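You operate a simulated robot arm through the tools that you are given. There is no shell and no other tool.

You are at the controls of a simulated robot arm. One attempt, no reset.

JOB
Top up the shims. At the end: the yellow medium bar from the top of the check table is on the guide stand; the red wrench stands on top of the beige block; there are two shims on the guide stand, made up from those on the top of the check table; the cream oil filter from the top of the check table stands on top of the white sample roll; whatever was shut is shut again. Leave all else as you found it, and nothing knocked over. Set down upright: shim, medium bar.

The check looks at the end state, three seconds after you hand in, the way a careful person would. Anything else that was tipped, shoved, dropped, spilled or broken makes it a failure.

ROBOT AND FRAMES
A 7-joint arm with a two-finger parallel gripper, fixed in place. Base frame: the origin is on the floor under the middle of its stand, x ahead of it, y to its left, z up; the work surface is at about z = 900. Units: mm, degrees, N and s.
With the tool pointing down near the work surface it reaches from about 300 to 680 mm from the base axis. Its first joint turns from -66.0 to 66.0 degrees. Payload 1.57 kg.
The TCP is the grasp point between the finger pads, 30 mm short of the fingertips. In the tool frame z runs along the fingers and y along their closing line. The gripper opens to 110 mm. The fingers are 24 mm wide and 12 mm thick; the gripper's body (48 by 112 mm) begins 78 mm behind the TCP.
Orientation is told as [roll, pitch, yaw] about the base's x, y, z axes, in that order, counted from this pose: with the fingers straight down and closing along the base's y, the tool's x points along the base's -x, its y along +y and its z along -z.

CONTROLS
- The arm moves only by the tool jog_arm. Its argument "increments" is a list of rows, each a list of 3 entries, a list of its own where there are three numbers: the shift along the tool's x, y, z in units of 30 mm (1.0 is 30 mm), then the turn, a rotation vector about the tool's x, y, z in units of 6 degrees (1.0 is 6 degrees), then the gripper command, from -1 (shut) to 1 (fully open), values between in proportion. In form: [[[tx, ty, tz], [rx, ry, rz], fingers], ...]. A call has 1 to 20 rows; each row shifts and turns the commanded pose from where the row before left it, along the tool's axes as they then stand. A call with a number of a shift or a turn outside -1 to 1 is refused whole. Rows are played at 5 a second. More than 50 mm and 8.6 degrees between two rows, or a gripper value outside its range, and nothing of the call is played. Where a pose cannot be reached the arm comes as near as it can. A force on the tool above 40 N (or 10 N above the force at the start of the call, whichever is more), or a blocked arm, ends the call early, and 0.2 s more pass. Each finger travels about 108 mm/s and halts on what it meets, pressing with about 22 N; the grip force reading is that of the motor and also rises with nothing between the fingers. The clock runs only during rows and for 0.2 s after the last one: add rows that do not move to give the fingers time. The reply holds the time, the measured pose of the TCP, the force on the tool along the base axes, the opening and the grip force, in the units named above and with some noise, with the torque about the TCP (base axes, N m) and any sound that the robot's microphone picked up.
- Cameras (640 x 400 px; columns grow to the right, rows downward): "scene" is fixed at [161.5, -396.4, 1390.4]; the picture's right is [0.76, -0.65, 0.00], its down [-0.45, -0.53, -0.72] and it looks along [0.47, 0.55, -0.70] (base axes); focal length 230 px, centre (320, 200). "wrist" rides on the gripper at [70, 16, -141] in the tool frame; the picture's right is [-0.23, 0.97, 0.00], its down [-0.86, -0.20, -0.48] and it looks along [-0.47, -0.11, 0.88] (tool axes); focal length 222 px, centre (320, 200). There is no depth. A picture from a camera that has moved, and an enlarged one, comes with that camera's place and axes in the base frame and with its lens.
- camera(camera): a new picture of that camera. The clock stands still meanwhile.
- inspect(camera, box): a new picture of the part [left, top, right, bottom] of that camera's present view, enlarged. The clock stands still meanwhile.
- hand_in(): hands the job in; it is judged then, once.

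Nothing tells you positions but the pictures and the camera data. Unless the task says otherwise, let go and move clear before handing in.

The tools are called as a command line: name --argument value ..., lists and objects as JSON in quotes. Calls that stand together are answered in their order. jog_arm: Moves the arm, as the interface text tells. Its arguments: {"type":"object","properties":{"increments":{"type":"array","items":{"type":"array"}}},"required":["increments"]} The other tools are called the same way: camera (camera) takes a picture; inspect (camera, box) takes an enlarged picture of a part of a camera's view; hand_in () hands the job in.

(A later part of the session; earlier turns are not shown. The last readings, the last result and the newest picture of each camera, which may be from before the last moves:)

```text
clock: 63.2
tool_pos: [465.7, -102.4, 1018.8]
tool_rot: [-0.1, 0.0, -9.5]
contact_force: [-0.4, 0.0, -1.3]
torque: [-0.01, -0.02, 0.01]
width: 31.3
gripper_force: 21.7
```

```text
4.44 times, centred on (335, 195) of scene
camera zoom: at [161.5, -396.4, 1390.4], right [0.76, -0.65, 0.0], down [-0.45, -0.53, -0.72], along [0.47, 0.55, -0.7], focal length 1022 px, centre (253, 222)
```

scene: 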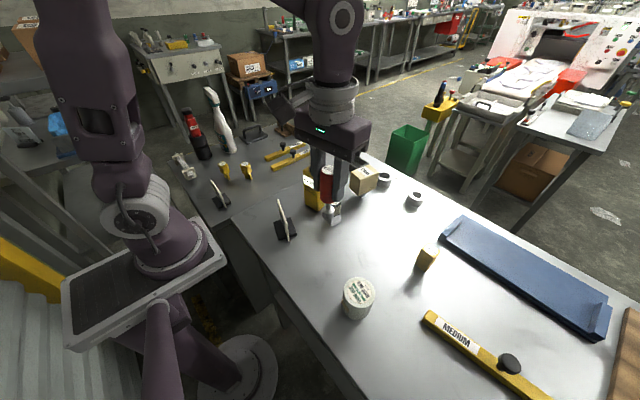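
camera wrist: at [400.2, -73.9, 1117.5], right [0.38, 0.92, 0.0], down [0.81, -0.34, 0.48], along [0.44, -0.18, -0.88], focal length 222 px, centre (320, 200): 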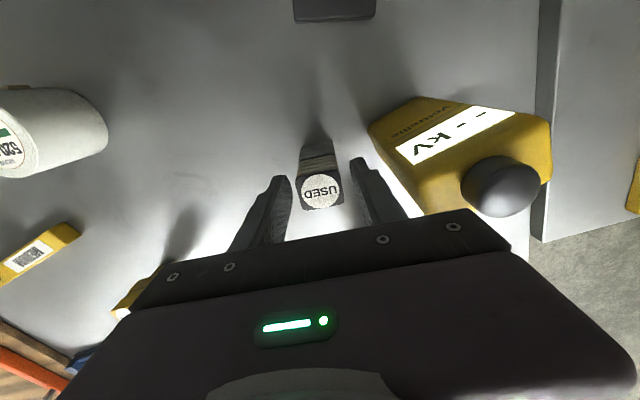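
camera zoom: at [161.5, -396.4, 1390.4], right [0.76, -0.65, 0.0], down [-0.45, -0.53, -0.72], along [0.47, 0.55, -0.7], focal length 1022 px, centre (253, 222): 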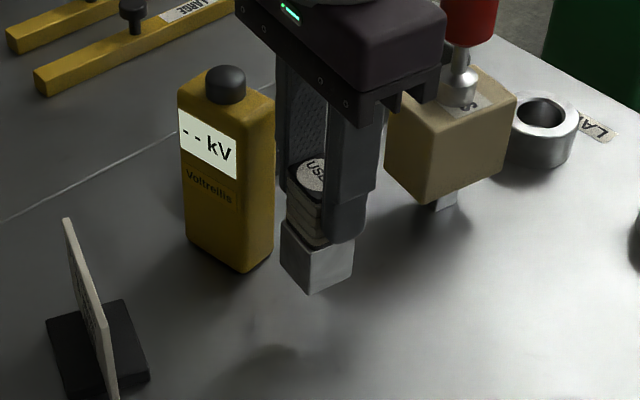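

The grey base is part of the filter (71 mm tall). Lifting further and moving partway to view the sample roll.

jog_arm --increments '[[[0, 0, -1], [0, 0, 0], -1], [[0, 0, -1], [0, 0, 0], -1], [[0, 0, -1], [0, 0, 0], -1], [[0.3, -0.7, -0.4], [0, 0, 0], -1], [[0.373, -0.893, 0], [0, 0, 0], -1], [[0.373, -0.893, 0], [0, 0, 0], -1], [[0.373, -0.893, 0], [0, 0, 0], -1], [[0, 0, 0], [0, 0, 0], -1], [[0, 0, 0], [0, 0, 0], -1]]'

camera --camera "wrist"

inspect --camera "wrist" --box '[170, 60, 310, 170]'

inspect --camera "scene" --box '[310, 260, 410, 330]'

```text
clock: 65.2
tool_pos: [408.2, -195.6, 1119.2]
tool_rot: [0.0, 0.0, -9.4]
contact_force: [0.2, 0.3, -0.7]
torque: [0.03, -0.01, 0.02]
width: 31.5
gripper_force: 21.8
```

```text
taken
camera wrist: at [342.1, -168.3, 1260.5], right [0.38, 0.92, 0.0], down [0.81, -0.34, 0.48], along [0.44, -0.18, -0.88], focal length 222 px, centre (320, 200)
```

wrist: 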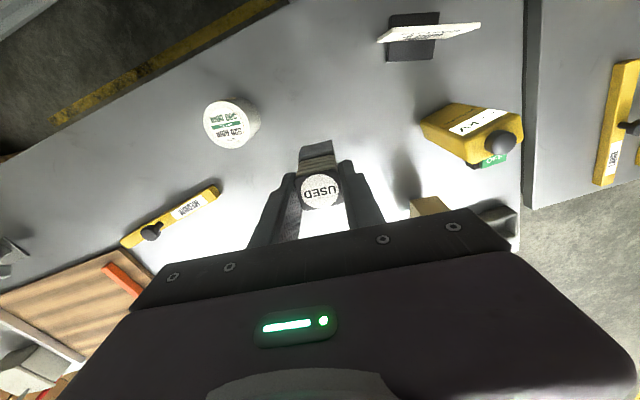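

```text
3.64 times, centred on (240, 115) of wrist
camera zoom: at [342.1, -168.3, 1260.5], right [0.38, 0.92, 0.0], down [0.81, -0.34, 0.48], along [0.44, -0.18, -0.88], focal length 808 px, centre (611, 509)
```

zoom: 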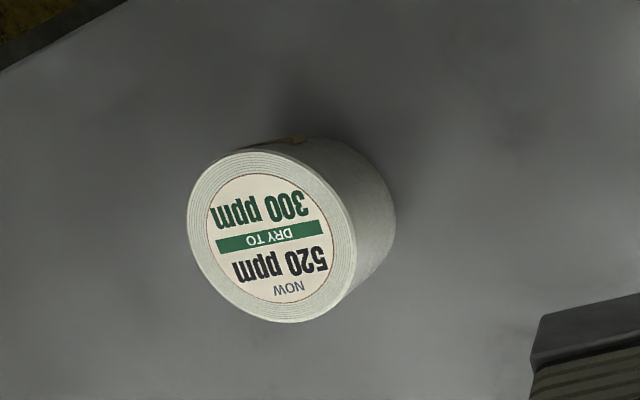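

```text
5.71 times, centred on (360, 295) of scene
camera zoom: at [161.5, -396.5, 1390.4], right [0.76, -0.65, 0.0], down [-0.45, -0.53, -0.72], along [0.47, 0.55, -0.7], focal length 1314 px, centre (91, -343)
```

zoom: 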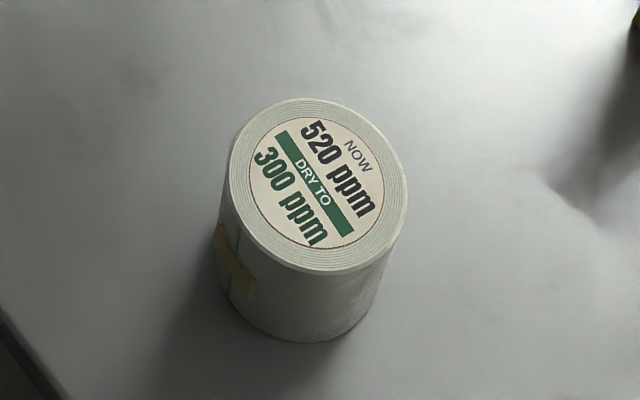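

The white roll's top centre is about (343.5,-299) at z≈962. Moving the filter over it.

jog_arm --increments '[[[0.2, -0.45, 0], [0, 0, 0], -1], [[0.311, -0.753, 0], [0, 0, 0], -1], [[0.311, -0.753, 0], [0, 0, 0], -1], [[0.311, -0.753, 0], [0, 0, 0], -1], [[0.311, -0.753, 0], [0, 0, 0], -1], [[0.113, -0.304, 0.3], [0, 0, 0], -1], [[0, 0, 0.7], [0, 0, 0], -1], [[0, 0, 0.7], [0, 0, 0], -1], [[0, 0, 0.4], [0, 0, 0], -1], [[0, 0, 0], [0, 0, 0], -1]]'

camera --camera "wrist"

inspect --camera "scene" --box '[300, 210, 420, 330]'

```text
clock: 67.4
tool_pos: [344.2, -298.5, 1058.0]
tool_rot: [0.0, 0.0, -9.5]
contact_force: [-0.8, -0.4, -0.9]
torque: [0.0, 0.02, -0.02]
width: 31.3
gripper_force: 22.1
```

```text
taken
camera wrist: at [277.5, -272.1, 1199.1], right [0.38, 0.92, 0.0], down [0.81, -0.34, 0.48], along [0.44, -0.18, -0.88], focal length 222 px, centre (320, 200)
```

wrist: 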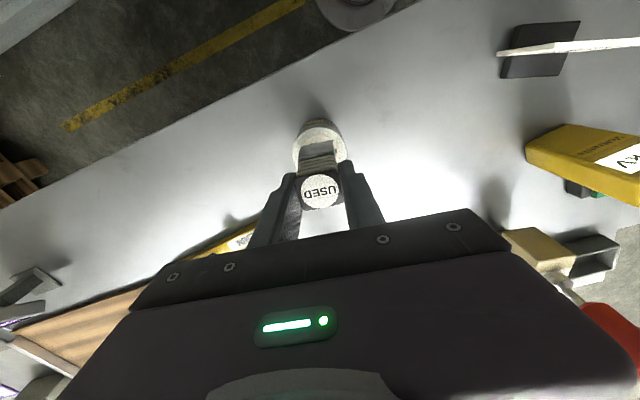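

```text
3.33 times, centred on (360, 270) of scene
camera zoom: at [161.5, -396.5, 1390.4], right [0.76, -0.65, 0.0], down [-0.45, -0.53, -0.72], along [0.47, 0.55, -0.7], focal length 767 px, centre (187, -33)
```

zoom: 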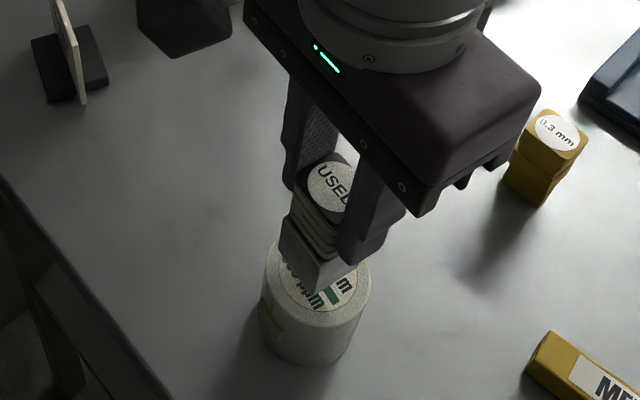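

Well aligned. Descending the last ~20 mm carefully.

jog_arm --increments '[[[0, 0, 0.2], [0, 0, 0], -1], [[0, 0, 0.2], [0, 0, 0], -1], [[0, 0, 0], [0, 0, 0], -1]]'

jog_arm --increments '[[[0, 0, 0.05], [0, 0, 0], -1], [[0, 0, 0], [0, 0, 0], -1]]'

```text
clock: 68.2
tool_pos: [344.0, -298.7, 1045.9]
tool_rot: [-0.1, 0.0, -9.6]
contact_force: [-0.7, -0.8, -1.1]
torque: [-0.03, 0.0, 0.0]
width: 31.5
gripper_force: 22.5
```

```text
clock: 68.8
tool_pos: [342.8, -298.2, 1043.7]
tool_rot: [0.0, 0.0, -9.5]
contact_force: [0.2, -0.1, -0.8]
torque: [-0.01, 0.01, 0.0]
width: 31.2
gripper_force: 21.7
```

jog_arm --increments '[[[0, 0, 0.04], [0, 0, 0], -1], [[0, 0, 0], [0, 0, 0], -1]]'

jog_arm --increments '[[[0, 0, 0.03], [0, 0, 0], -1], [[0, 0, 0], [0, 0, 0], -1]]'

inspect --camera "scene" --box '[320, 240, 390, 310]'

```text
clock: 69.4
tool_pos: [342.9, -298.5, 1041.5]
tool_rot: [0.0, 0.0, -9.4]
contact_force: [-0.1, -0.1, -0.9]
torque: [0.03, 0.03, -0.03]
width: 31.3
gripper_force: 22.1
```

```text
clock: 70.0
tool_pos: [343.6, -297.4, 1041.1]
tool_rot: [-0.1, 0.0, -9.4]
contact_force: [0.6, -0.6, -1.1]
torque: [0.0, -0.03, 0.0]
width: 31.2
gripper_force: 21.6
```

```text
5.71 times, centred on (355, 275) of scene
camera zoom: at [161.5, -396.4, 1390.4], right [0.76, -0.65, 0.0], down [-0.45, -0.53, -0.72], along [0.47, 0.55, -0.7], focal length 1314 px, centre (120, -229)
```

zoom: 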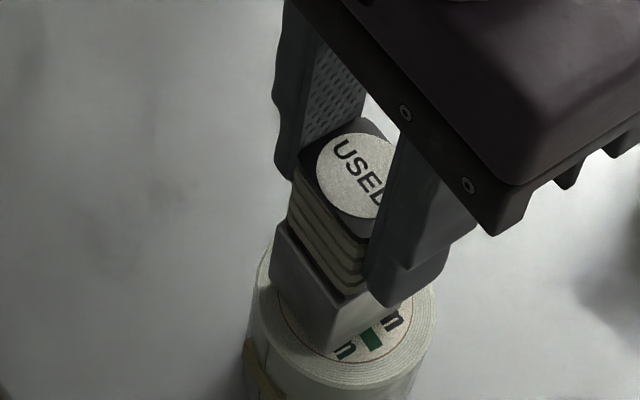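

jog_arm --increments '[[[0, 0, 0.03], [0, 0, 0], -1], [[0, 0, 0], [0, 0, 0], -1]]'

```text
clock: 70.6
tool_pos: [343.6, -297.7, 1039.8]
tool_rot: [0.0, 0.0, -9.4]
contact_force: [1.4, -0.4, -1.0]
torque: [0.0, 0.03, -0.02]
width: 31.2
gripper_force: 22.2
```

jog_arm --increments '[[[0, 0, 0.03], [0, 0, 0], -1], [[0, 0, 0], [0, 0, 0], -1]]'

```text
clock: 71.2
tool_pos: [342.2, -298.2, 1039.7]
tool_rot: [-0.1, 0.0, -9.4]
contact_force: [0.7, 0.4, -1.0]
torque: [-0.04, -0.02, 0.02]
width: 31.3
gripper_force: 22.5
```

jog_arm --increments '[[[0, 0, 0.03], [0, 0, 0], -1], [[0, 0, 0], [0, 0, 0], -1]]'

```text
clock: 71.8
tool_pos: [342.5, -298.3, 1038.7]
tool_rot: [0.0, 0.0, -9.4]
contact_force: [0.0, -0.3, -0.6]
torque: [-0.01, 0.02, 0.01]
width: 31.3
gripper_force: 21.9
```

jog_arm --increments '[[[0, 0, 0.03], [0, 0, 0], -1], [[0, 0, 0], [0, 0, 0], -1]]'

```text
clock: 72.4
tool_pos: [342.7, -297.3, 1038.2]
tool_rot: [-0.1, -0.1, -9.4]
contact_force: [-0.4, 0.7, 1.0]
torque: [0.0, -0.04, 0.01]
width: 31.4
gripper_force: 21.9
```

Contact felt. Releasing slowly.

jog_arm --increments '[[[0, 0, 0.01], [0, 0, 0], -1], [[0, 0, 0], [0, 0, 0], -0.42], [[0, 0, 0], [0, 0, 0], -0.38], [[0, 0, 0], [0, 0, 0], -0.3], [[0, 0, 0], [0, 0, 0], -0.1], [[0, 0, 0], [0, 0, 0], 0.1], [[0, 0, 0], [0, 0, 0], 0.1]]'

inspect --camera "scene" --box '[310, 230, 410, 330]'

camera --camera "wrist"

```text
clock: 74.0
tool_pos: [342.8, -297.7, 1037.8]
tool_rot: [0.0, 0.0, -9.4]
contact_force: [0.5, -0.7, -0.4]
torque: [0.01, -0.04, -0.01]
width: 60.5
gripper_force: 0.0
```

```text
4.00 times, centred on (360, 280) of scene
camera zoom: at [161.5, -396.4, 1390.4], right [0.76, -0.65, 0.0], down [-0.45, -0.53, -0.72], along [0.47, 0.55, -0.7], focal length 920 px, centre (160, -120)
```

zoom: 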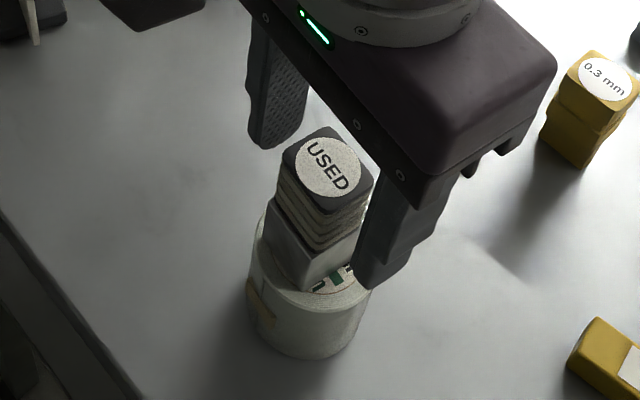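

```text
taken
camera wrist: at [276.4, -270.6, 1179.9], right [0.38, 0.92, 0.0], down [0.81, -0.34, 0.48], along [0.44, -0.18, -0.88], focal length 222 px, centre (320, 200)
```

wrist: 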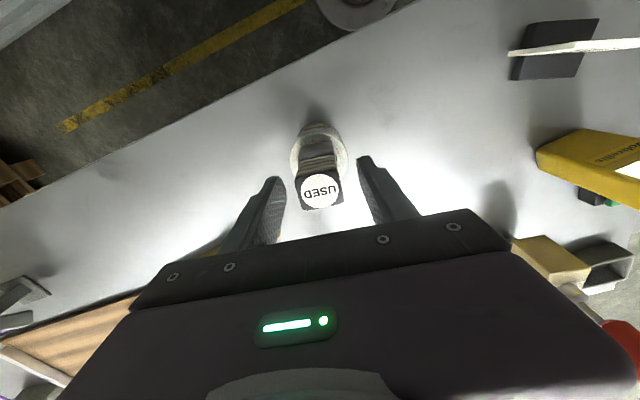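

Filter stands on the roll. Rising, then moving toward the medium bar and turning the gripper across it.

jog_arm --increments '[[[0, 0, -0.5], [0, 0, 0], 0.1], [[0, 0, -1], [0, 0, 0], 0.1], [[0, 0, -1], [0, 0, 0], 0.1], [[0, 0, -0.6], [0, 0, 0], 0.1], [[-0.645, -0.992, 0], [0, 0, 0], 0.1], [[-0.645, -0.992, 0], [0, 0, 0], 0.1], [[-0.645, -0.992, 0], [0, 0, 0], 0.1], [[-0.645, -0.992, 0], [0, 0, 0], 0.1], [[0, 0, 0.3], [0, 0, 1], 0.1], [[0, 0, 0.3], [0, 0, 1], 0.1], [[0, 0, 0.3], [0, 0, 1], 0.1], [[0, 0, 0.3], [0, 0, 1], 0.1], [[0, 0, 0.3], [0, 0, 1], 0.1], [[0, 0, 0.2], [0, 0, 1], 0.1], [[0, 0, 0], [0, 0, 1], 0.1], [[0, 0, 0], [0, 0, 1], 0.1], [[0, 0, 0], [0, 0, 1], 0.1], [[0, 0, 0], [0, 0, 1], 0.1], [[0, 0, 0], [0, 0, 1], 0.1], [[0, 0, 0], [0, 0, 1], 0.1]]'

camera --camera "wrist"

camera --camera "scene"

```text
clock: 78.2
tool_pos: [399.7, -427.5, 1080.2]
tool_rot: [0.0, -0.1, -81.6]
contact_force: [0.7, -0.3, 0.9]
torque: [0.01, 0.01, -0.01]
width: 60.4
gripper_force: 0.1
```

```text
taken
camera wrist: at [405.4, -357.0, 1221.7], right [1.0, -0.08, 0.0], down [-0.07, -0.88, 0.48], along [-0.04, -0.48, -0.88], focal length 222 px, centre (320, 200)
```

wrist: 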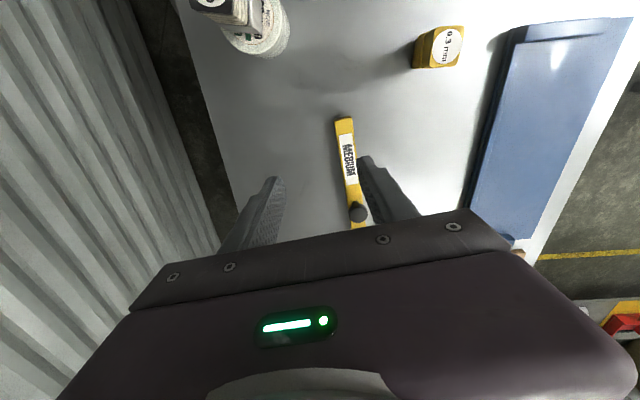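

```text
taken
```

scene: 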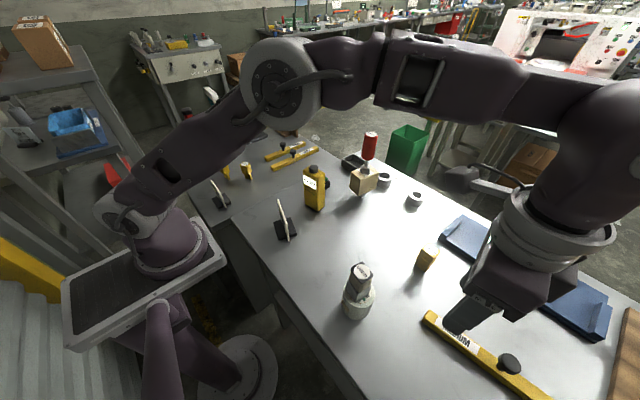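

inspect --camera "wrist" --box '[300, 105, 400, 235]'

inspect --camera "scene" --box '[410, 300, 560, 400]'

```text
3.08 times, centred on (350, 170) of wrist
camera zoom: at [405.4, -357.0, 1221.7], right [1.0, -0.08, 0.0], down [-0.07, -0.88, 0.48], along [-0.04, -0.48, -0.88], focal length 684 px, centre (228, 292)
```

zoom: 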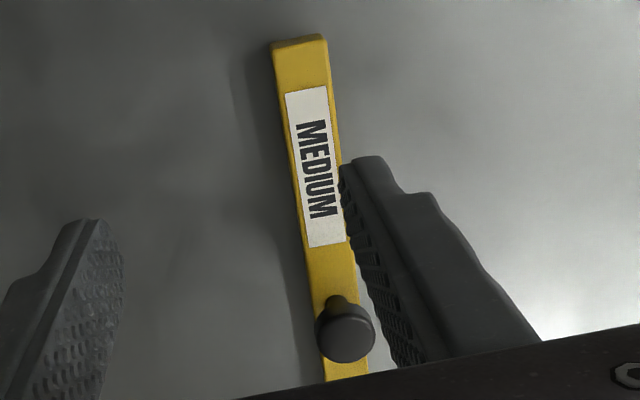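

```text
4.00 times, centred on (485, 350) of scene
camera zoom: at [161.5, -396.4, 1390.4], right [0.76, -0.65, 0.0], down [-0.45, -0.53, -0.72], along [0.47, 0.55, -0.7], focal length 920 px, centre (-340, -400)
```

zoom: 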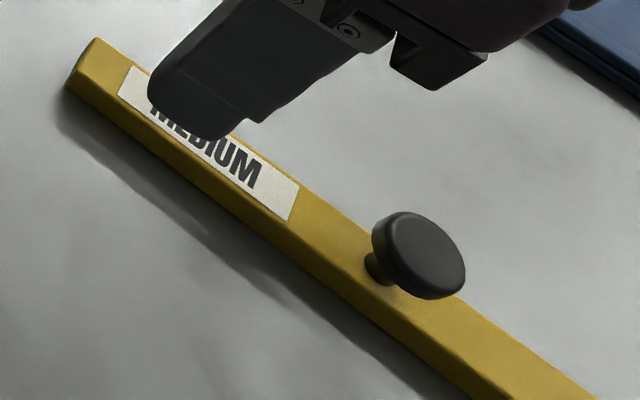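

Bar measured: near end (432,-404), knob at about (446,-531), direction (0.116,-0.993). I'll straddle it about 97 mm from the near end, just short of the knob.

jog_arm --increments '[[[0, 0, 0.5], [0, 0, 0.3], 0.1], [[-0.518, 0.231, 0.5], [0, 0, 0], 0.1], [[-0.518, 0.231, 0.5], [0, 0, 0], 0.1], [[-0.518, 0.231, 0.5], [0, 0, 0], 0.1], [[-0.518, 0.231, 0.3], [0, 0, 0], 0.1], [[-0.518, 0.231, 0.3], [0, 0, 0], 0.1], [[0, 0, 0], [0, 0, 0], 0.1], [[0, 0, 0], [0, 0, 0], 0.1]]'

camera --camera "wrist"

inspect --camera "wrist" --box '[240, 90, 400, 240]'

inspect --camera "scene" --box '[410, 260, 590, 400]'

```text
clock: 80.0
tool_pos: [425.9, -476.4, 1002.7]
tool_rot: [0.1, 0.0, -83.3]
contact_force: [-0.2, 0.2, -0.1]
torque: [0.0, 0.0, -0.01]
width: 60.7
gripper_force: 0.1
out of reach, approached as far as the arm can: row 5, 6
```

```text
taken
camera wrist: at [434.2, -406.5, 1143.8], right [0.99, -0.11, 0.0], down [-0.1, -0.87, 0.48], along [-0.05, -0.48, -0.88], focal length 222 px, centre (320, 200)
```

wrist: 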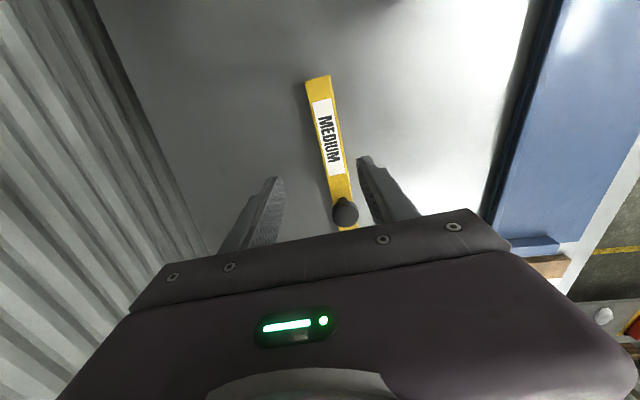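

```text
2.67 times, centred on (320, 165) of wrist
camera zoom: at [434.2, -406.5, 1143.8], right [0.99, -0.11, 0.0], down [-0.1, -0.87, 0.48], along [-0.05, -0.48, -0.88], focal length 592 px, centre (320, 293)
```

zoom: 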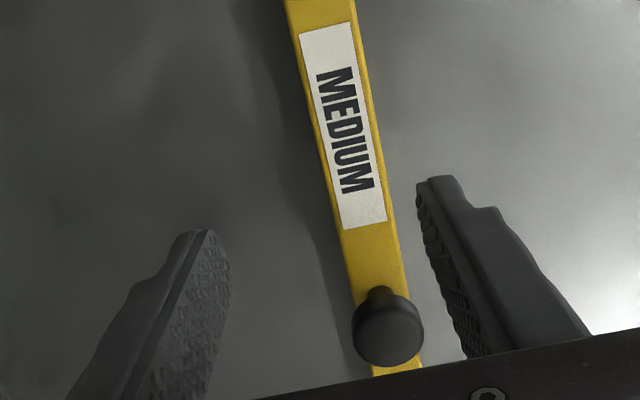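

```text
2.86 times, centred on (500, 330) of scene
camera zoom: at [161.5, -396.4, 1390.4], right [0.76, -0.65, 0.0], down [-0.45, -0.53, -0.72], along [0.47, 0.55, -0.7], focal length 657 px, centre (-194, -171)
```

zoom: 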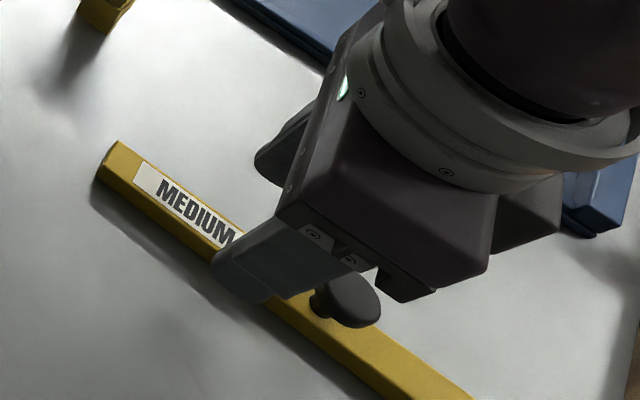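

The arm is at its reach limit pointing straight down, so I'll tilt the hand about 12° along the bar to gain reach, then continue.

jog_arm --increments '[[[0, 0, 0], [0, -1, 0], 0.1], [[0, 0, 0], [0, -1, 0], 0.1], [[0, 0, 0], [0, 0, 0], 0.1]]'

jog_arm --increments '[[[-0.2, 0.157, 0.472], [0, 0, 0], 0.1], [[-0.21, 0.157, 0.472], [0, 0, 0], 0.1], [[-0.21, 0.157, 0.472], [0, 0, 0], 0.1], [[0, 0, 0], [0, 0, 0], 0.1]]'

camera --camera "wrist"

inspect --camera "scene" --box '[410, 260, 590, 400]'

```text
clock: 80.8
tool_pos: [427.3, -478.9, 1002.6]
tool_rot: [0.0, -12.1, -83.4]
contact_force: [0.1, -0.3, 0.5]
torque: [0.01, -0.01, 0.02]
width: 60.4
gripper_force: 0.1
```

```text
clock: 81.8
tool_pos: [445.0, -502.2, 962.8]
tool_rot: [-0.1, -12.0, -83.3]
contact_force: [0.3, 0.0, -1.0]
torque: [0.01, 0.02, 0.02]
width: 60.5
gripper_force: 0.0
```

```text
taken
camera wrist: at [449.2, -404.6, 1087.0], right [0.99, -0.11, 0.05], down [-0.11, -0.76, 0.65], along [-0.03, -0.65, -0.76], focal length 222 px, centre (320, 200)
```

wrist: 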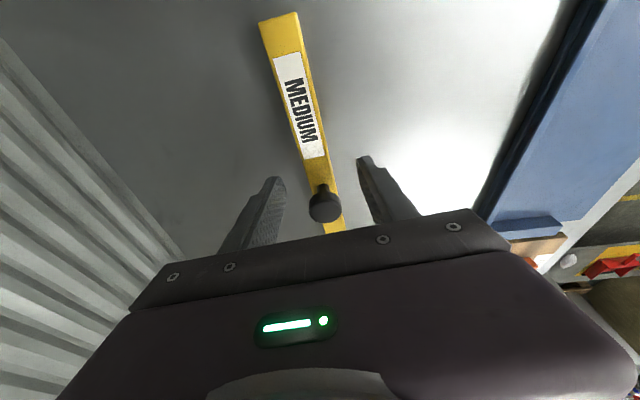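

```text
2.86 times, centred on (500, 330) of scene
camera zoom: at [161.5, -396.4, 1390.4], right [0.76, -0.65, 0.0], down [-0.45, -0.53, -0.72], along [0.47, 0.55, -0.7], focal length 657 px, centre (-194, -171)
```

zoom: 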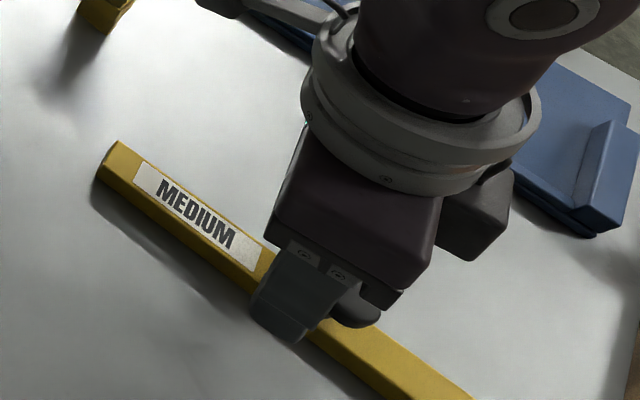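

The fingers straddle the bar just short of the knob. Descending to the grip height.

jog_arm --increments '[[[0.1, -0.025, 0.45], [0, 0, 0], 0.1], [[0.07, -0.025, 0.3], [0, 0, 0], 0.1], [[0.028, 0, 0.155], [0, 0, 0], 0.1], [[0, 0, 0], [0, 0, 0], 0.1]]'

camera --camera "wrist"

inspect --camera "scene" --box '[440, 280, 560, 380]'

```text
clock: 82.8
tool_pos: [442.9, -504.1, 935.9]
tool_rot: [0.0, -12.0, -83.2]
contact_force: [0.0, 0.1, 0.7]
torque: [-0.02, -0.01, 0.01]
width: 60.4
gripper_force: 0.0
```

```text
taken
camera wrist: at [448.2, -404.7, 1059.6], right [0.99, -0.11, 0.05], down [-0.11, -0.76, 0.65], along [-0.03, -0.65, -0.76], focal length 222 px, centre (320, 200)
```

wrist: 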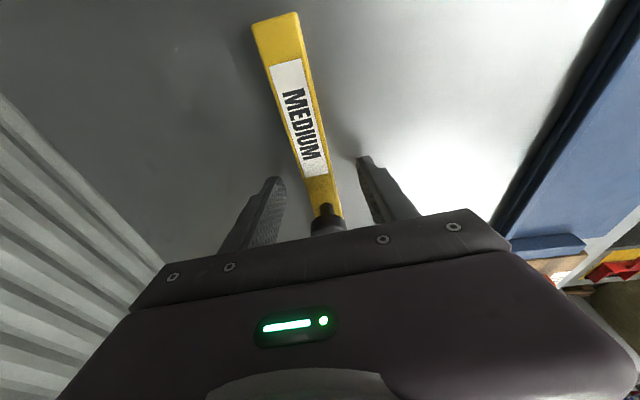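

```text
4.00 times, centred on (500, 330) of scene
camera zoom: at [161.5, -396.4, 1390.4], right [0.76, -0.65, 0.0], down [-0.45, -0.53, -0.72], along [0.47, 0.55, -0.7], focal length 920 px, centre (-400, -320)
```

zoom: 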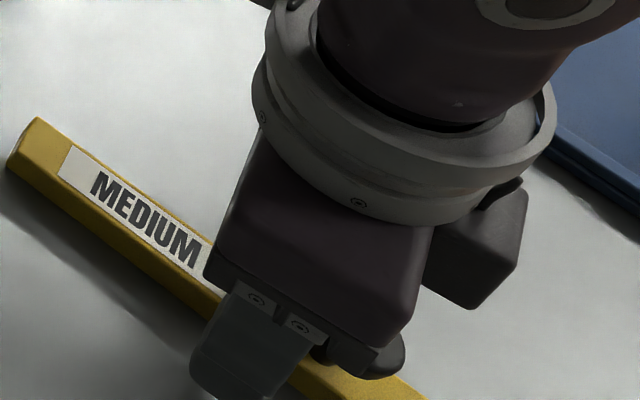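

jog_arm --increments '[[[0.1, 0, 0.02], [0, 0, 0], 0.1], [[0, 0, 0], [0, 0, 0], -0.2], [[0, 0, 0], [0, 0, 0], -0.4], [[0, 0, 0], [0, 0, 0], -0.5], [[0, 0, 0], [0, 0, 0], -0.6], [[0, 0, 0], [0, 0, 0], -1], [[0, 0, 0], [0, 0, 0], -1]]'

camera --camera "wrist"

inspect --camera "scene" --box '[440, 280, 560, 380]'

```text
clock: 84.4
tool_pos: [441.6, -500.7, 935.4]
tool_rot: [0.0, -12.0, -83.3]
contact_force: [-0.8, 0.3, 1.4]
torque: [0.02, 0.04, 0.02]
width: 23.1
gripper_force: 21.9
```

```text
taken
camera wrist: at [447.4, -402.1, 1058.3], right [0.99, -0.11, 0.05], down [-0.11, -0.76, 0.65], along [-0.03, -0.65, -0.76], focal length 222 px, centre (320, 200)
```

wrist: 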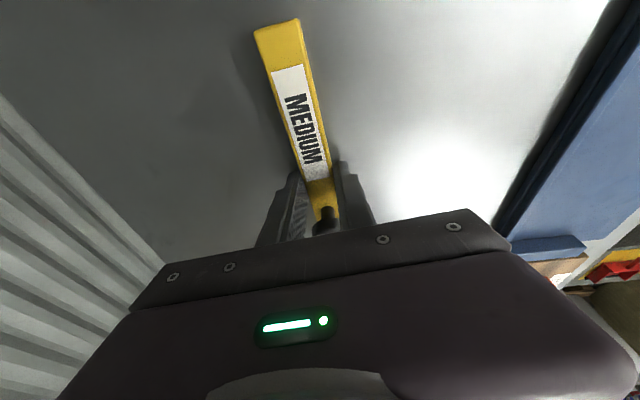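

```text
4.00 times, centred on (500, 330) of scene
camera zoom: at [161.5, -396.4, 1390.4], right [0.76, -0.65, 0.0], down [-0.45, -0.53, -0.72], along [0.47, 0.55, -0.7], focal length 920 px, centre (-400, -320)
```

zoom: 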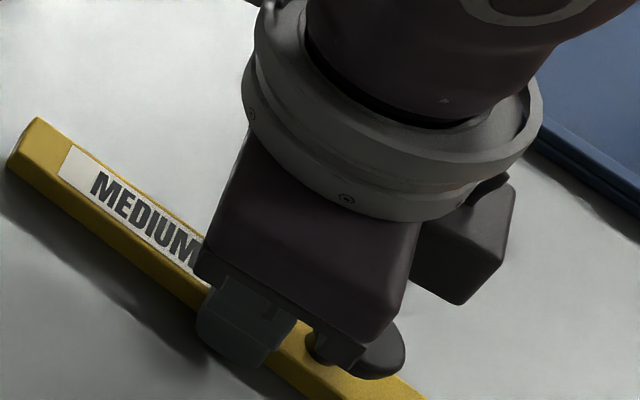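

Gripped the bar at 23 mm width. Lifting a little to check balance.

jog_arm --increments '[[[-0.02, 0, -0.1], [0, 0, 0], -1], [[-0.042, 0, -0.2], [0, 0, 0], -1], [[-0.104, 0, -0.489], [0, 0, 0], -1], [[-0.104, 0, -0.489], [0, 0, 0], -1], [[0, 0, 0], [0, 0, 0], -1], [[0, 0, 0], [0, 0, 0], -1]]'

camera --camera "wrist"

inspect --camera "scene" --box '[410, 260, 590, 400]'

```text
clock: 85.8
tool_pos: [442.7, -499.3, 973.5]
tool_rot: [0.0, -12.0, -83.1]
contact_force: [-0.3, 0.5, -1.3]
torque: [0.05, 0.02, -0.01]
width: 23.2
gripper_force: 21.8
```

```text
taken
camera wrist: at [447.0, -400.7, 1098.0], right [0.99, -0.11, 0.05], down [-0.11, -0.76, 0.65], along [-0.03, -0.65, -0.76], focal length 222 px, centre (320, 200)
```

wrist: 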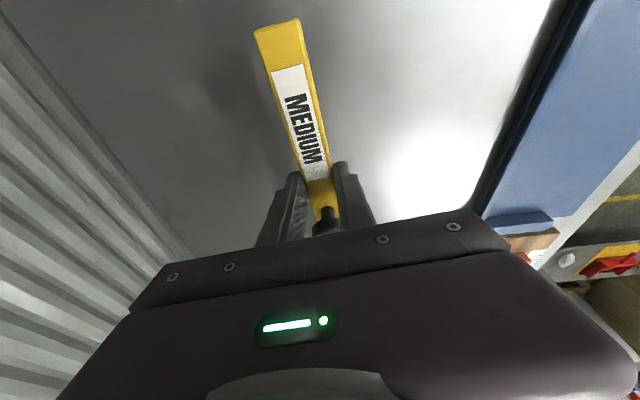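

```text
2.86 times, centred on (500, 330) of scene
camera zoom: at [161.5, -396.5, 1390.4], right [0.76, -0.65, 0.0], down [-0.45, -0.53, -0.72], along [0.47, 0.55, -0.7], focal length 657 px, centre (-194, -171)
```

zoom: 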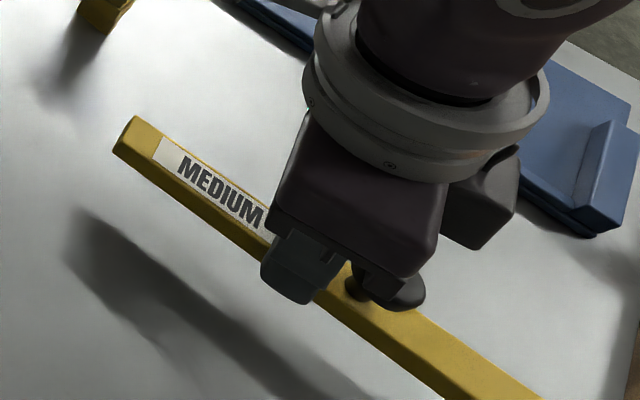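

Lifted cleanly and level, no droop. Retracting and raising in steps, keeping clear of the filter stack and wrench.

jog_arm --increments '[[[0.3, 0.043, -0.4], [0, 0, 0], -1], [[0.58, 0.086, -0.77], [0, 0, 0], -1], [[0.58, 0.086, -0.77], [0, 0, 0], -1], [[0.58, 0.086, -0.77], [0, 0, 0], -1], [[0.58, 0.086, -0.77], [0, 0, 0], -1], [[0.28, 0.043, -0.37], [0, 0, 0], -1], [[0, 0, 0], [0, 0, 0], -1]]'

camera --camera "scene"

```text
clock: 87.4
tool_pos: [443.0, -390.0, 1070.9]
tool_rot: [0.0, -12.0, -83.1]
contact_force: [-0.6, 0.7, -1.3]
torque: [0.07, 0.01, -0.02]
width: 23.8
gripper_force: 21.7
```

```text
taken
```

scene: 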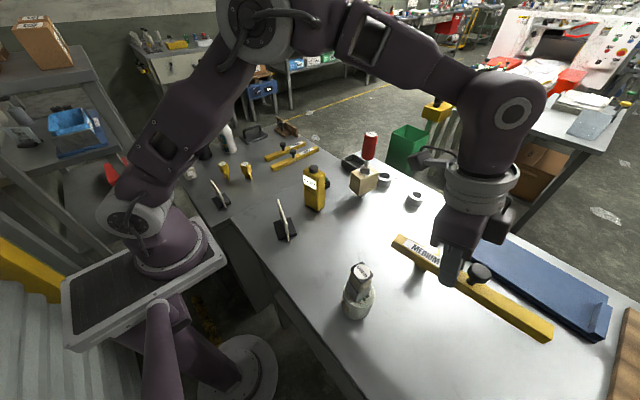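

jog_arm --increments '[[[0.353, -0.132, -0.833], [0, 0, 0], -1], [[0.353, -0.132, -0.833], [0, 0, 0], -1], [[0.353, -0.132, -0.833], [0, 0, 0], -1], [[0.353, -0.132, -0.833], [0, 0, 0], -1], [[0, 0, 0], [-0.103, 0, -0.484], -1], [[0, 0, 0], [-0.2057, 0, -0.9675], -1], [[0, 0, 0], [-0.2057, 0, -0.9675], -1], [[0, 0, 0], [-0.2057, 0, -0.9675], -1], [[0, 0, 0], [-0.2057, 0, -0.9675], -1], [[0, 0, 0], [-0.2057, 0, -0.9675], -1], [[0, 0, 0], [-0.2057, 0, -0.9675], -1], [[0, 0, 0], [-0.103, 0, -0.484], -1], [[0, 0, 0], [0, 0, 0], -1]]'

camera --camera "wrist"

camera --camera "scene"

```text
clock: 90.2
tool_pos: [419.0, -330.9, 1156.2]
tool_rot: [0.0, -12.0, -41.7]
contact_force: [0.4, 1.1, -1.8]
torque: [0.02, 0.01, 0.02]
width: 23.6
gripper_force: 21.3
```

```text
taken
camera wrist: at [357.2, -253.3, 1281.4], right [0.81, 0.58, 0.05], down [0.42, -0.64, 0.65], along [0.4, -0.51, -0.76], focal length 222 px, centre (320, 200)
```

wrist: 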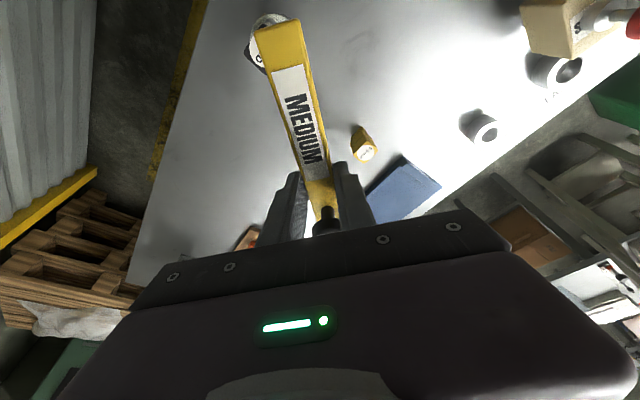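

```text
taken
```

scene: 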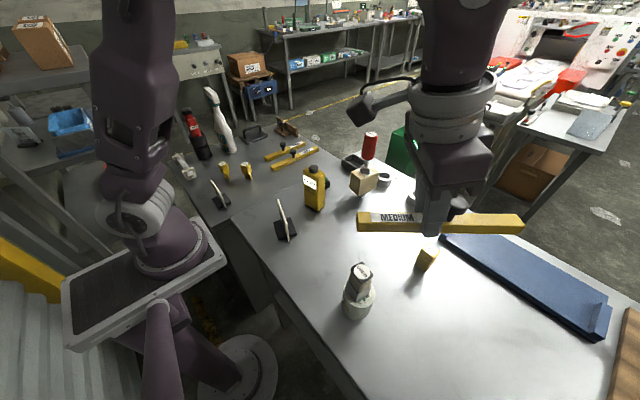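

Bar is held level. Continuing to sweep left while turning it parallel to x.

jog_arm --increments '[[[0.4, 0.5, -0.1], [0, 0, 0], -1], [[0.777, 0.967, -0.191], [0, 0, 0], -1], [[0.777, 0.967, -0.191], [0, 0, 0], -1], [[0.777, 0.967, -0.191], [0, 0, 0], -1], [[0.777, 0.967, -0.191], [0, 0, 0], -1], [[0.777, 0.967, -0.191], [0, 0, 0], -1], [[0.777, 0.967, -0.191], [0, 0, 0], -1], [[0.777, 0.967, -0.191], [0, 0, 0], -1], [[0.381, 0.471, -0.093], [0, 0, 0], -1], [[0, 0, 0], [-0.09, 0, -0.425], -1], [[0, 0, 0], [-0.1807, 0, -0.85], -1], [[0, 0, 0], [-0.1807, 0, -0.85], -1], [[0, 0, 0], [-0.1807, 0, -0.85], -1], [[0, 0, 0], [-0.1807, 0, -0.85], -1], [[0, 0, 0], [-0.1807, 0, -0.85], -1], [[0, 0, 0], [-0.1807, 0, -0.85], -1], [[0, 0, 0], [-0.1807, 0, -0.85], -1], [[0, 0, 0], [-0.09, 0, -0.425], -1], [[0, 0, 0], [0, 0, 0], -1]]'

camera --camera "scene"

camera --camera "wrist"

```text
clock: 94.2
tool_pos: [430.7, -29.0, 1162.9]
tool_rot: [0.0, -12.0, 0.0]
contact_force: [0.6, -1.1, -1.6]
torque: [-0.03, 0.02, 0.03]
width: 23.6
gripper_force: 21.9
```

```text
taken
```

scene: 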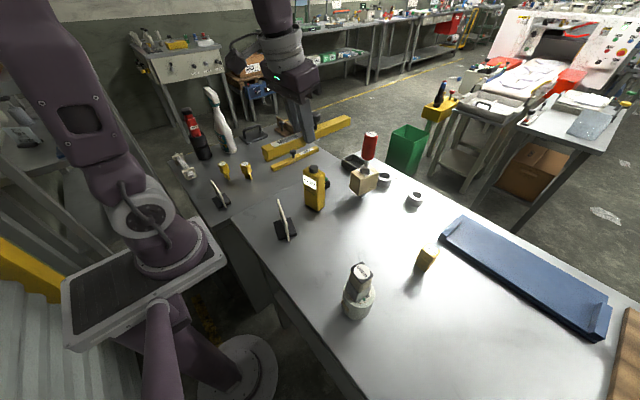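

```text
taken
camera wrist: at [333.3, -12.9, 1287.6], right [0.22, 0.97, 0.05], down [0.74, -0.2, 0.65], along [0.64, -0.11, -0.76], focal length 222 px, centre (320, 200)
```

wrist: 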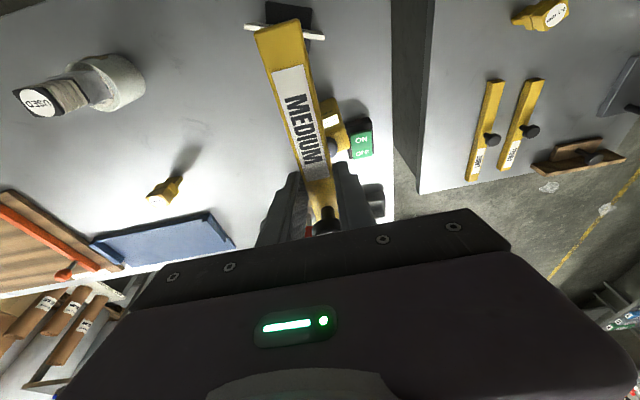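

Bar now parallel to x. Moving over the free strip of the guide stand at y≈258.

jog_arm --increments '[[[0, 0.5, 0], [0, 0, 0], -1], [[-0.022, 0.957, 0.005], [0, 0, 0], -1], [[-0.022, 0.957, 0.005], [0, 0, 0], -1], [[-0.022, 0.957, 0.005], [0, 0, 0], -1], [[-0.022, 0.957, 0.005], [0, 0, 0], -1], [[-0.022, 0.957, 0.005], [0, 0, 0], -1], [[-0.022, 0.957, 0.005], [0, 0, 0], -1], [[-0.022, 0.957, 0.005], [0, 0, 0], -1], [[-0.022, 0.957, 0.005], [0, 0, 0], -1], [[-0.022, 0.957, 0.005], [0, 0, 0], -1], [[-0.022, 0.457, 0.005], [0, 0, 0], -1], [[0, 0, 0], [0, 0, 0], -1], [[0, 0, 0], [0, 0, 0], -1]]'

camera --camera "scene"

camera --camera "wrist"

```text
clock: 97.0
tool_pos: [437.3, 258.4, 1162.9]
tool_rot: [-0.1, -12.0, -0.1]
contact_force: [0.2, 0.3, -1.2]
torque: [-0.01, 0.05, 0.01]
width: 23.5
gripper_force: 21.7
```

```text
taken
```

scene: 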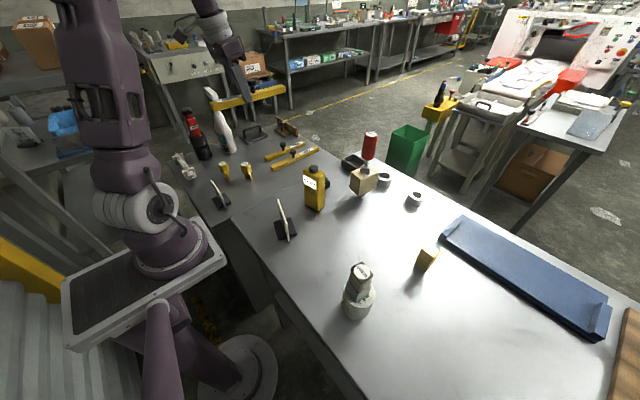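

```text
taken
camera wrist: at [340.3, 275.0, 1287.8], right [0.22, 0.97, 0.05], down [0.74, -0.2, 0.65], along [0.64, -0.11, -0.76], focal length 222 px, centre (320, 200)
```

wrist: 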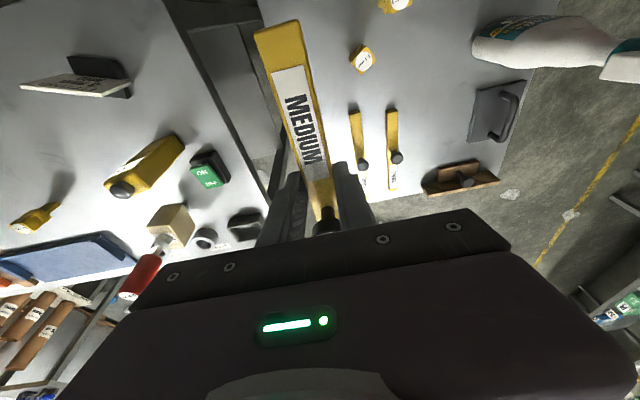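

Position is right. Descending most of the way.

jog_arm --increments '[[[0.104, 0, 0.489], [0, 0, 0], -1], [[0.208, 0, 0.978], [0, 0, 0], -1], [[0.208, 0, 0.978], [0, 0, 0], -1], [[0.208, 0, 0.978], [0, 0, 0], -1], [[0.208, 0, 0.978], [0, 0, 0], -1], [[0.208, 0, 0.978], [0, 0, 0], -1], [[0.208, 0, 0.978], [0, 0, 0], -1], [[0.208, 0, 0.978], [0, 0, 0], -1], [[0.208, 0, 0.978], [0, 0, 0], -1], [[0.166, 0, 0.782], [0, 0, 0], -1], [[0.083, 0, 0.391], [0, 0, 0], -1], [[0, 0, 0], [0, 0, 0], -1]]'

inspect --camera "scene" --box '[180, 100, 360, 230]'

camera --camera "wrist"

```text
clock: 99.6
tool_pos: [437.4, 258.5, 871.6]
tool_rot: [-0.1, -11.9, -0.1]
contact_force: [-0.2, -0.2, -2.5]
torque: [-0.05, 0.03, -0.01]
width: 23.4
gripper_force: 22.1
```

```text
3.08 times, centred on (270, 165) of scene
camera zoom: at [161.5, -396.4, 1390.4], right [0.76, -0.65, 0.0], down [-0.45, -0.53, -0.72], along [0.47, 0.55, -0.7], focal length 708 px, centre (474, 308)
```

zoom: 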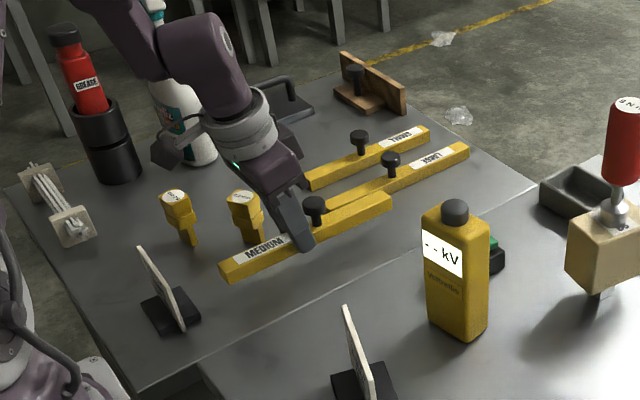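

```text
taken
camera wrist: at [340.5, 274.4, 995.8], right [0.22, 0.97, 0.05], down [0.74, -0.2, 0.65], along [0.64, -0.11, -0.76], focal length 222 px, centre (320, 200)
```

wrist: 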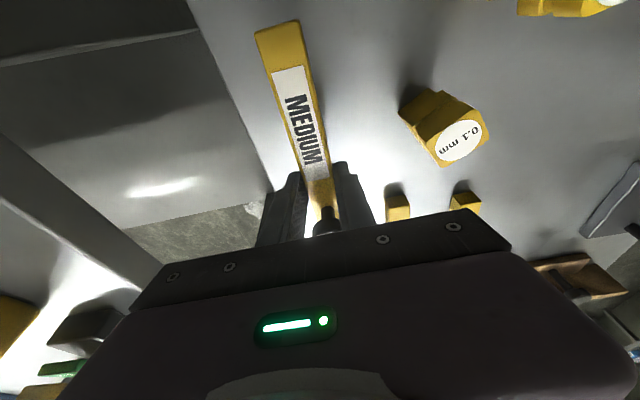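

About 36 mm to go, clear of the shims, bars and table edge. Lowering carefully.

jog_arm --increments '[[[0.069, 0, 0.326], [0, 0, 0], -1], [[0.069, 0, 0.326], [0, 0, 0], -1], [[0.055, 0, 0.26], [0, 0, 0], -1], [[0, 0, 0], [0, 0, 0], -1]]'

jog_arm --increments '[[[0.0139, 0, 0.065], [0, 0, 0], -1], [[0, 0, 0], [0, 0, 0], -1]]'

```text
clock: 100.6
tool_pos: [437.6, 259.2, 843.2]
tool_rot: [0.0, -12.0, 0.0]
contact_force: [0.4, -0.3, -1.7]
torque: [0.02, 0.05, -0.01]
width: 23.5
gripper_force: 22.0
```

```text
clock: 101.2
tool_pos: [438.6, 259.1, 841.6]
tool_rot: [-0.1, -12.0, 0.0]
contact_force: [-0.8, -0.3, -0.9]
torque: [0.02, 0.02, 0.0]
width: 23.5
gripper_force: 21.4
```

jog_arm --increments '[[[0.0139, 0, 0.065], [0, 0, 0], -1], [[0, 0, 0], [0, 0, 0], -1]]'

jog_arm --increments '[[[0.007, 0, 0.033], [0, 0, 0], -1], [[0, 0, 0], [0, 0, 0], -1]]'

```text
clock: 101.8
tool_pos: [437.6, 258.9, 840.7]
tool_rot: [0.0, -12.0, 0.1]
contact_force: [-0.8, 0.0, -1.5]
torque: [0.01, 0.02, 0.03]
width: 23.6
gripper_force: 22.7
```

```text
clock: 102.4
tool_pos: [437.9, 257.5, 839.6]
tool_rot: [-0.1, -12.0, 0.1]
contact_force: [0.1, -0.6, -1.6]
torque: [-0.01, 0.06, -0.04]
width: 23.4
gripper_force: 22.0
```

jog_arm --increments '[[[0.007, 0, 0.033], [0, 0, 0], -1], [[0, 0, 0], [0, 0, 0], -1]]'

jog_arm --increments '[[[0.007, 0, 0.033], [0, 0, 0], -1], [[0, 0, 0], [0, 0, 0], -1]]'

inspect --camera "scene" --box '[230, 140, 310, 200]'

```text
clock: 103.0
tool_pos: [437.0, 258.2, 840.0]
tool_rot: [-0.1, -12.0, 0.0]
contact_force: [-0.6, -0.3, -1.7]
torque: [0.01, 0.02, 0.03]
width: 23.6
gripper_force: 21.9
```

```text
clock: 103.6
tool_pos: [438.8, 257.9, 837.6]
tool_rot: [-0.1, -12.0, 0.1]
contact_force: [-0.9, -0.2, -1.3]
torque: [0.01, 0.01, 0.01]
width: 23.5
gripper_force: 22.0
```

```text
6.67 times, centred on (270, 170) of scene
camera zoom: at [161.5, -396.4, 1390.4], right [0.76, -0.65, 0.0], down [-0.45, -0.53, -0.72], along [0.47, 0.55, -0.7], focal length 1533 px, centre (653, 400)
```

zoom: 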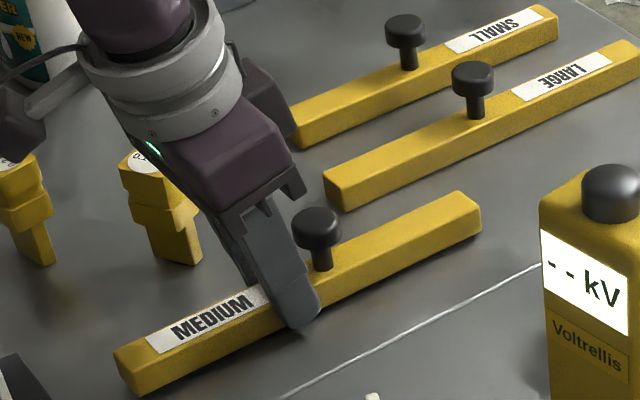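

jog_arm --increments '[[[0.007, 0, 0.033], [0, 0, 0], -1], [[0, 0, 0], [0, 0, 0], -1]]'

```text
clock: 104.2
tool_pos: [438.4, 258.7, 836.6]
tool_rot: [-0.1, -12.1, 0.0]
contact_force: [0.1, 0.5, -1.7]
torque: [0.0, 0.04, -0.02]
width: 23.2
gripper_force: 22.1
```

jog_arm --increments '[[[0.007, 0, 0.033], [0, 0, 0], -1], [[0, 0, 0], [0, 0, 0], -1]]'

```text
clock: 104.8
tool_pos: [438.5, 259.0, 836.4]
tool_rot: [0.0, -11.9, 0.0]
contact_force: [0.9, -0.2, -1.3]
torque: [0.0, 0.04, -0.03]
width: 23.4
gripper_force: 22.3
```

jog_arm --increments '[[[0.007, 0, 0.033], [0, 0, 0], -1], [[0, 0, 0], [0, 0, 0], -1]]'

```text
clock: 105.4
tool_pos: [438.2, 259.2, 835.0]
tool_rot: [0.0, -12.1, -0.1]
contact_force: [-0.1, -0.1, 1.0]
torque: [0.02, -0.25, 0.0]
width: 23.5
gripper_force: 22.3
```

jog_arm --increments '[[[0.005, 0, 0.022], [0, 0, 0], -1], [[0, 0, 0], [0, 0, 0], -1]]'

```text
clock: 106.0
tool_pos: [438.4, 258.6, 834.6]
tool_rot: [0.0, -12.1, -0.1]
contact_force: [-0.2, -0.5, 4.1]
torque: [-0.01, -0.74, -0.05]
width: 23.8
gripper_force: 22.2
```

The bar's far end touches first by a hair; it is essentially flat. Releasing slowly.

jog_arm --increments '[[[0, 0, 0], [0, -0.05, 0], -1], [[0, 0, 0], [0, 0, 0], -0.57], [[0, 0, 0], [0, 0, 0], -0.54], [[0, 0, 0], [0, 0, 0], -0.45], [[0, 0, 0], [0, 0, 0], -0.3], [[0, 0, 0], [0, 0, 0], -0.1], [[0, 0, 0], [0, 0, 0], 0], [[0, 0, 0], [0, 0, 0], 0]]'

inspect --camera "scene" --box '[230, 140, 310, 200]'

camera --camera "wrist"

```text
clock: 107.8
tool_pos: [438.5, 258.3, 833.2]
tool_rot: [-0.1, -12.3, 0.0]
contact_force: [0.3, 0.0, -0.3]
torque: [0.01, 0.0, -0.01]
width: 54.9
gripper_force: 0.1
```

```text
6.67 times, centred on (270, 170) of scene
camera zoom: at [161.5, -396.4, 1390.4], right [0.76, -0.65, 0.0], down [-0.45, -0.53, -0.72], along [0.47, 0.55, -0.7], focal length 1533 px, centre (653, 400)
```

zoom: 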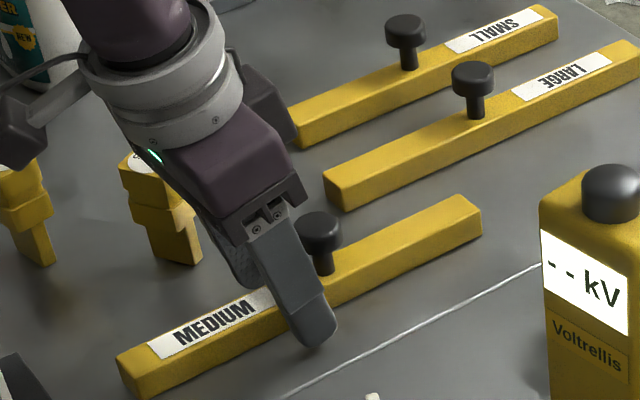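

```text
taken
camera wrist: at [340.1, 273.8, 957.7], right [0.22, 0.97, 0.05], down [0.73, -0.2, 0.65], along [0.64, -0.11, -0.76], focal length 222 px, centre (320, 200)
```

wrist: 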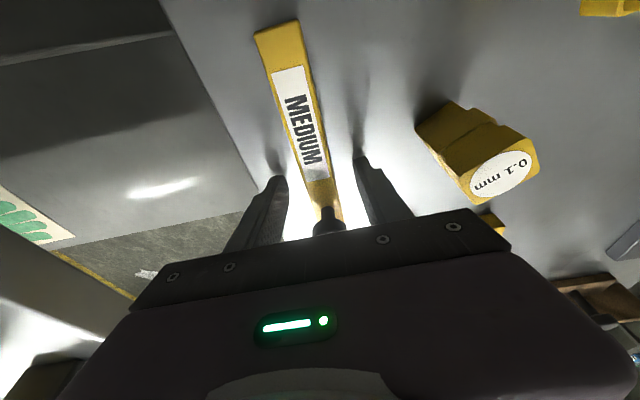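

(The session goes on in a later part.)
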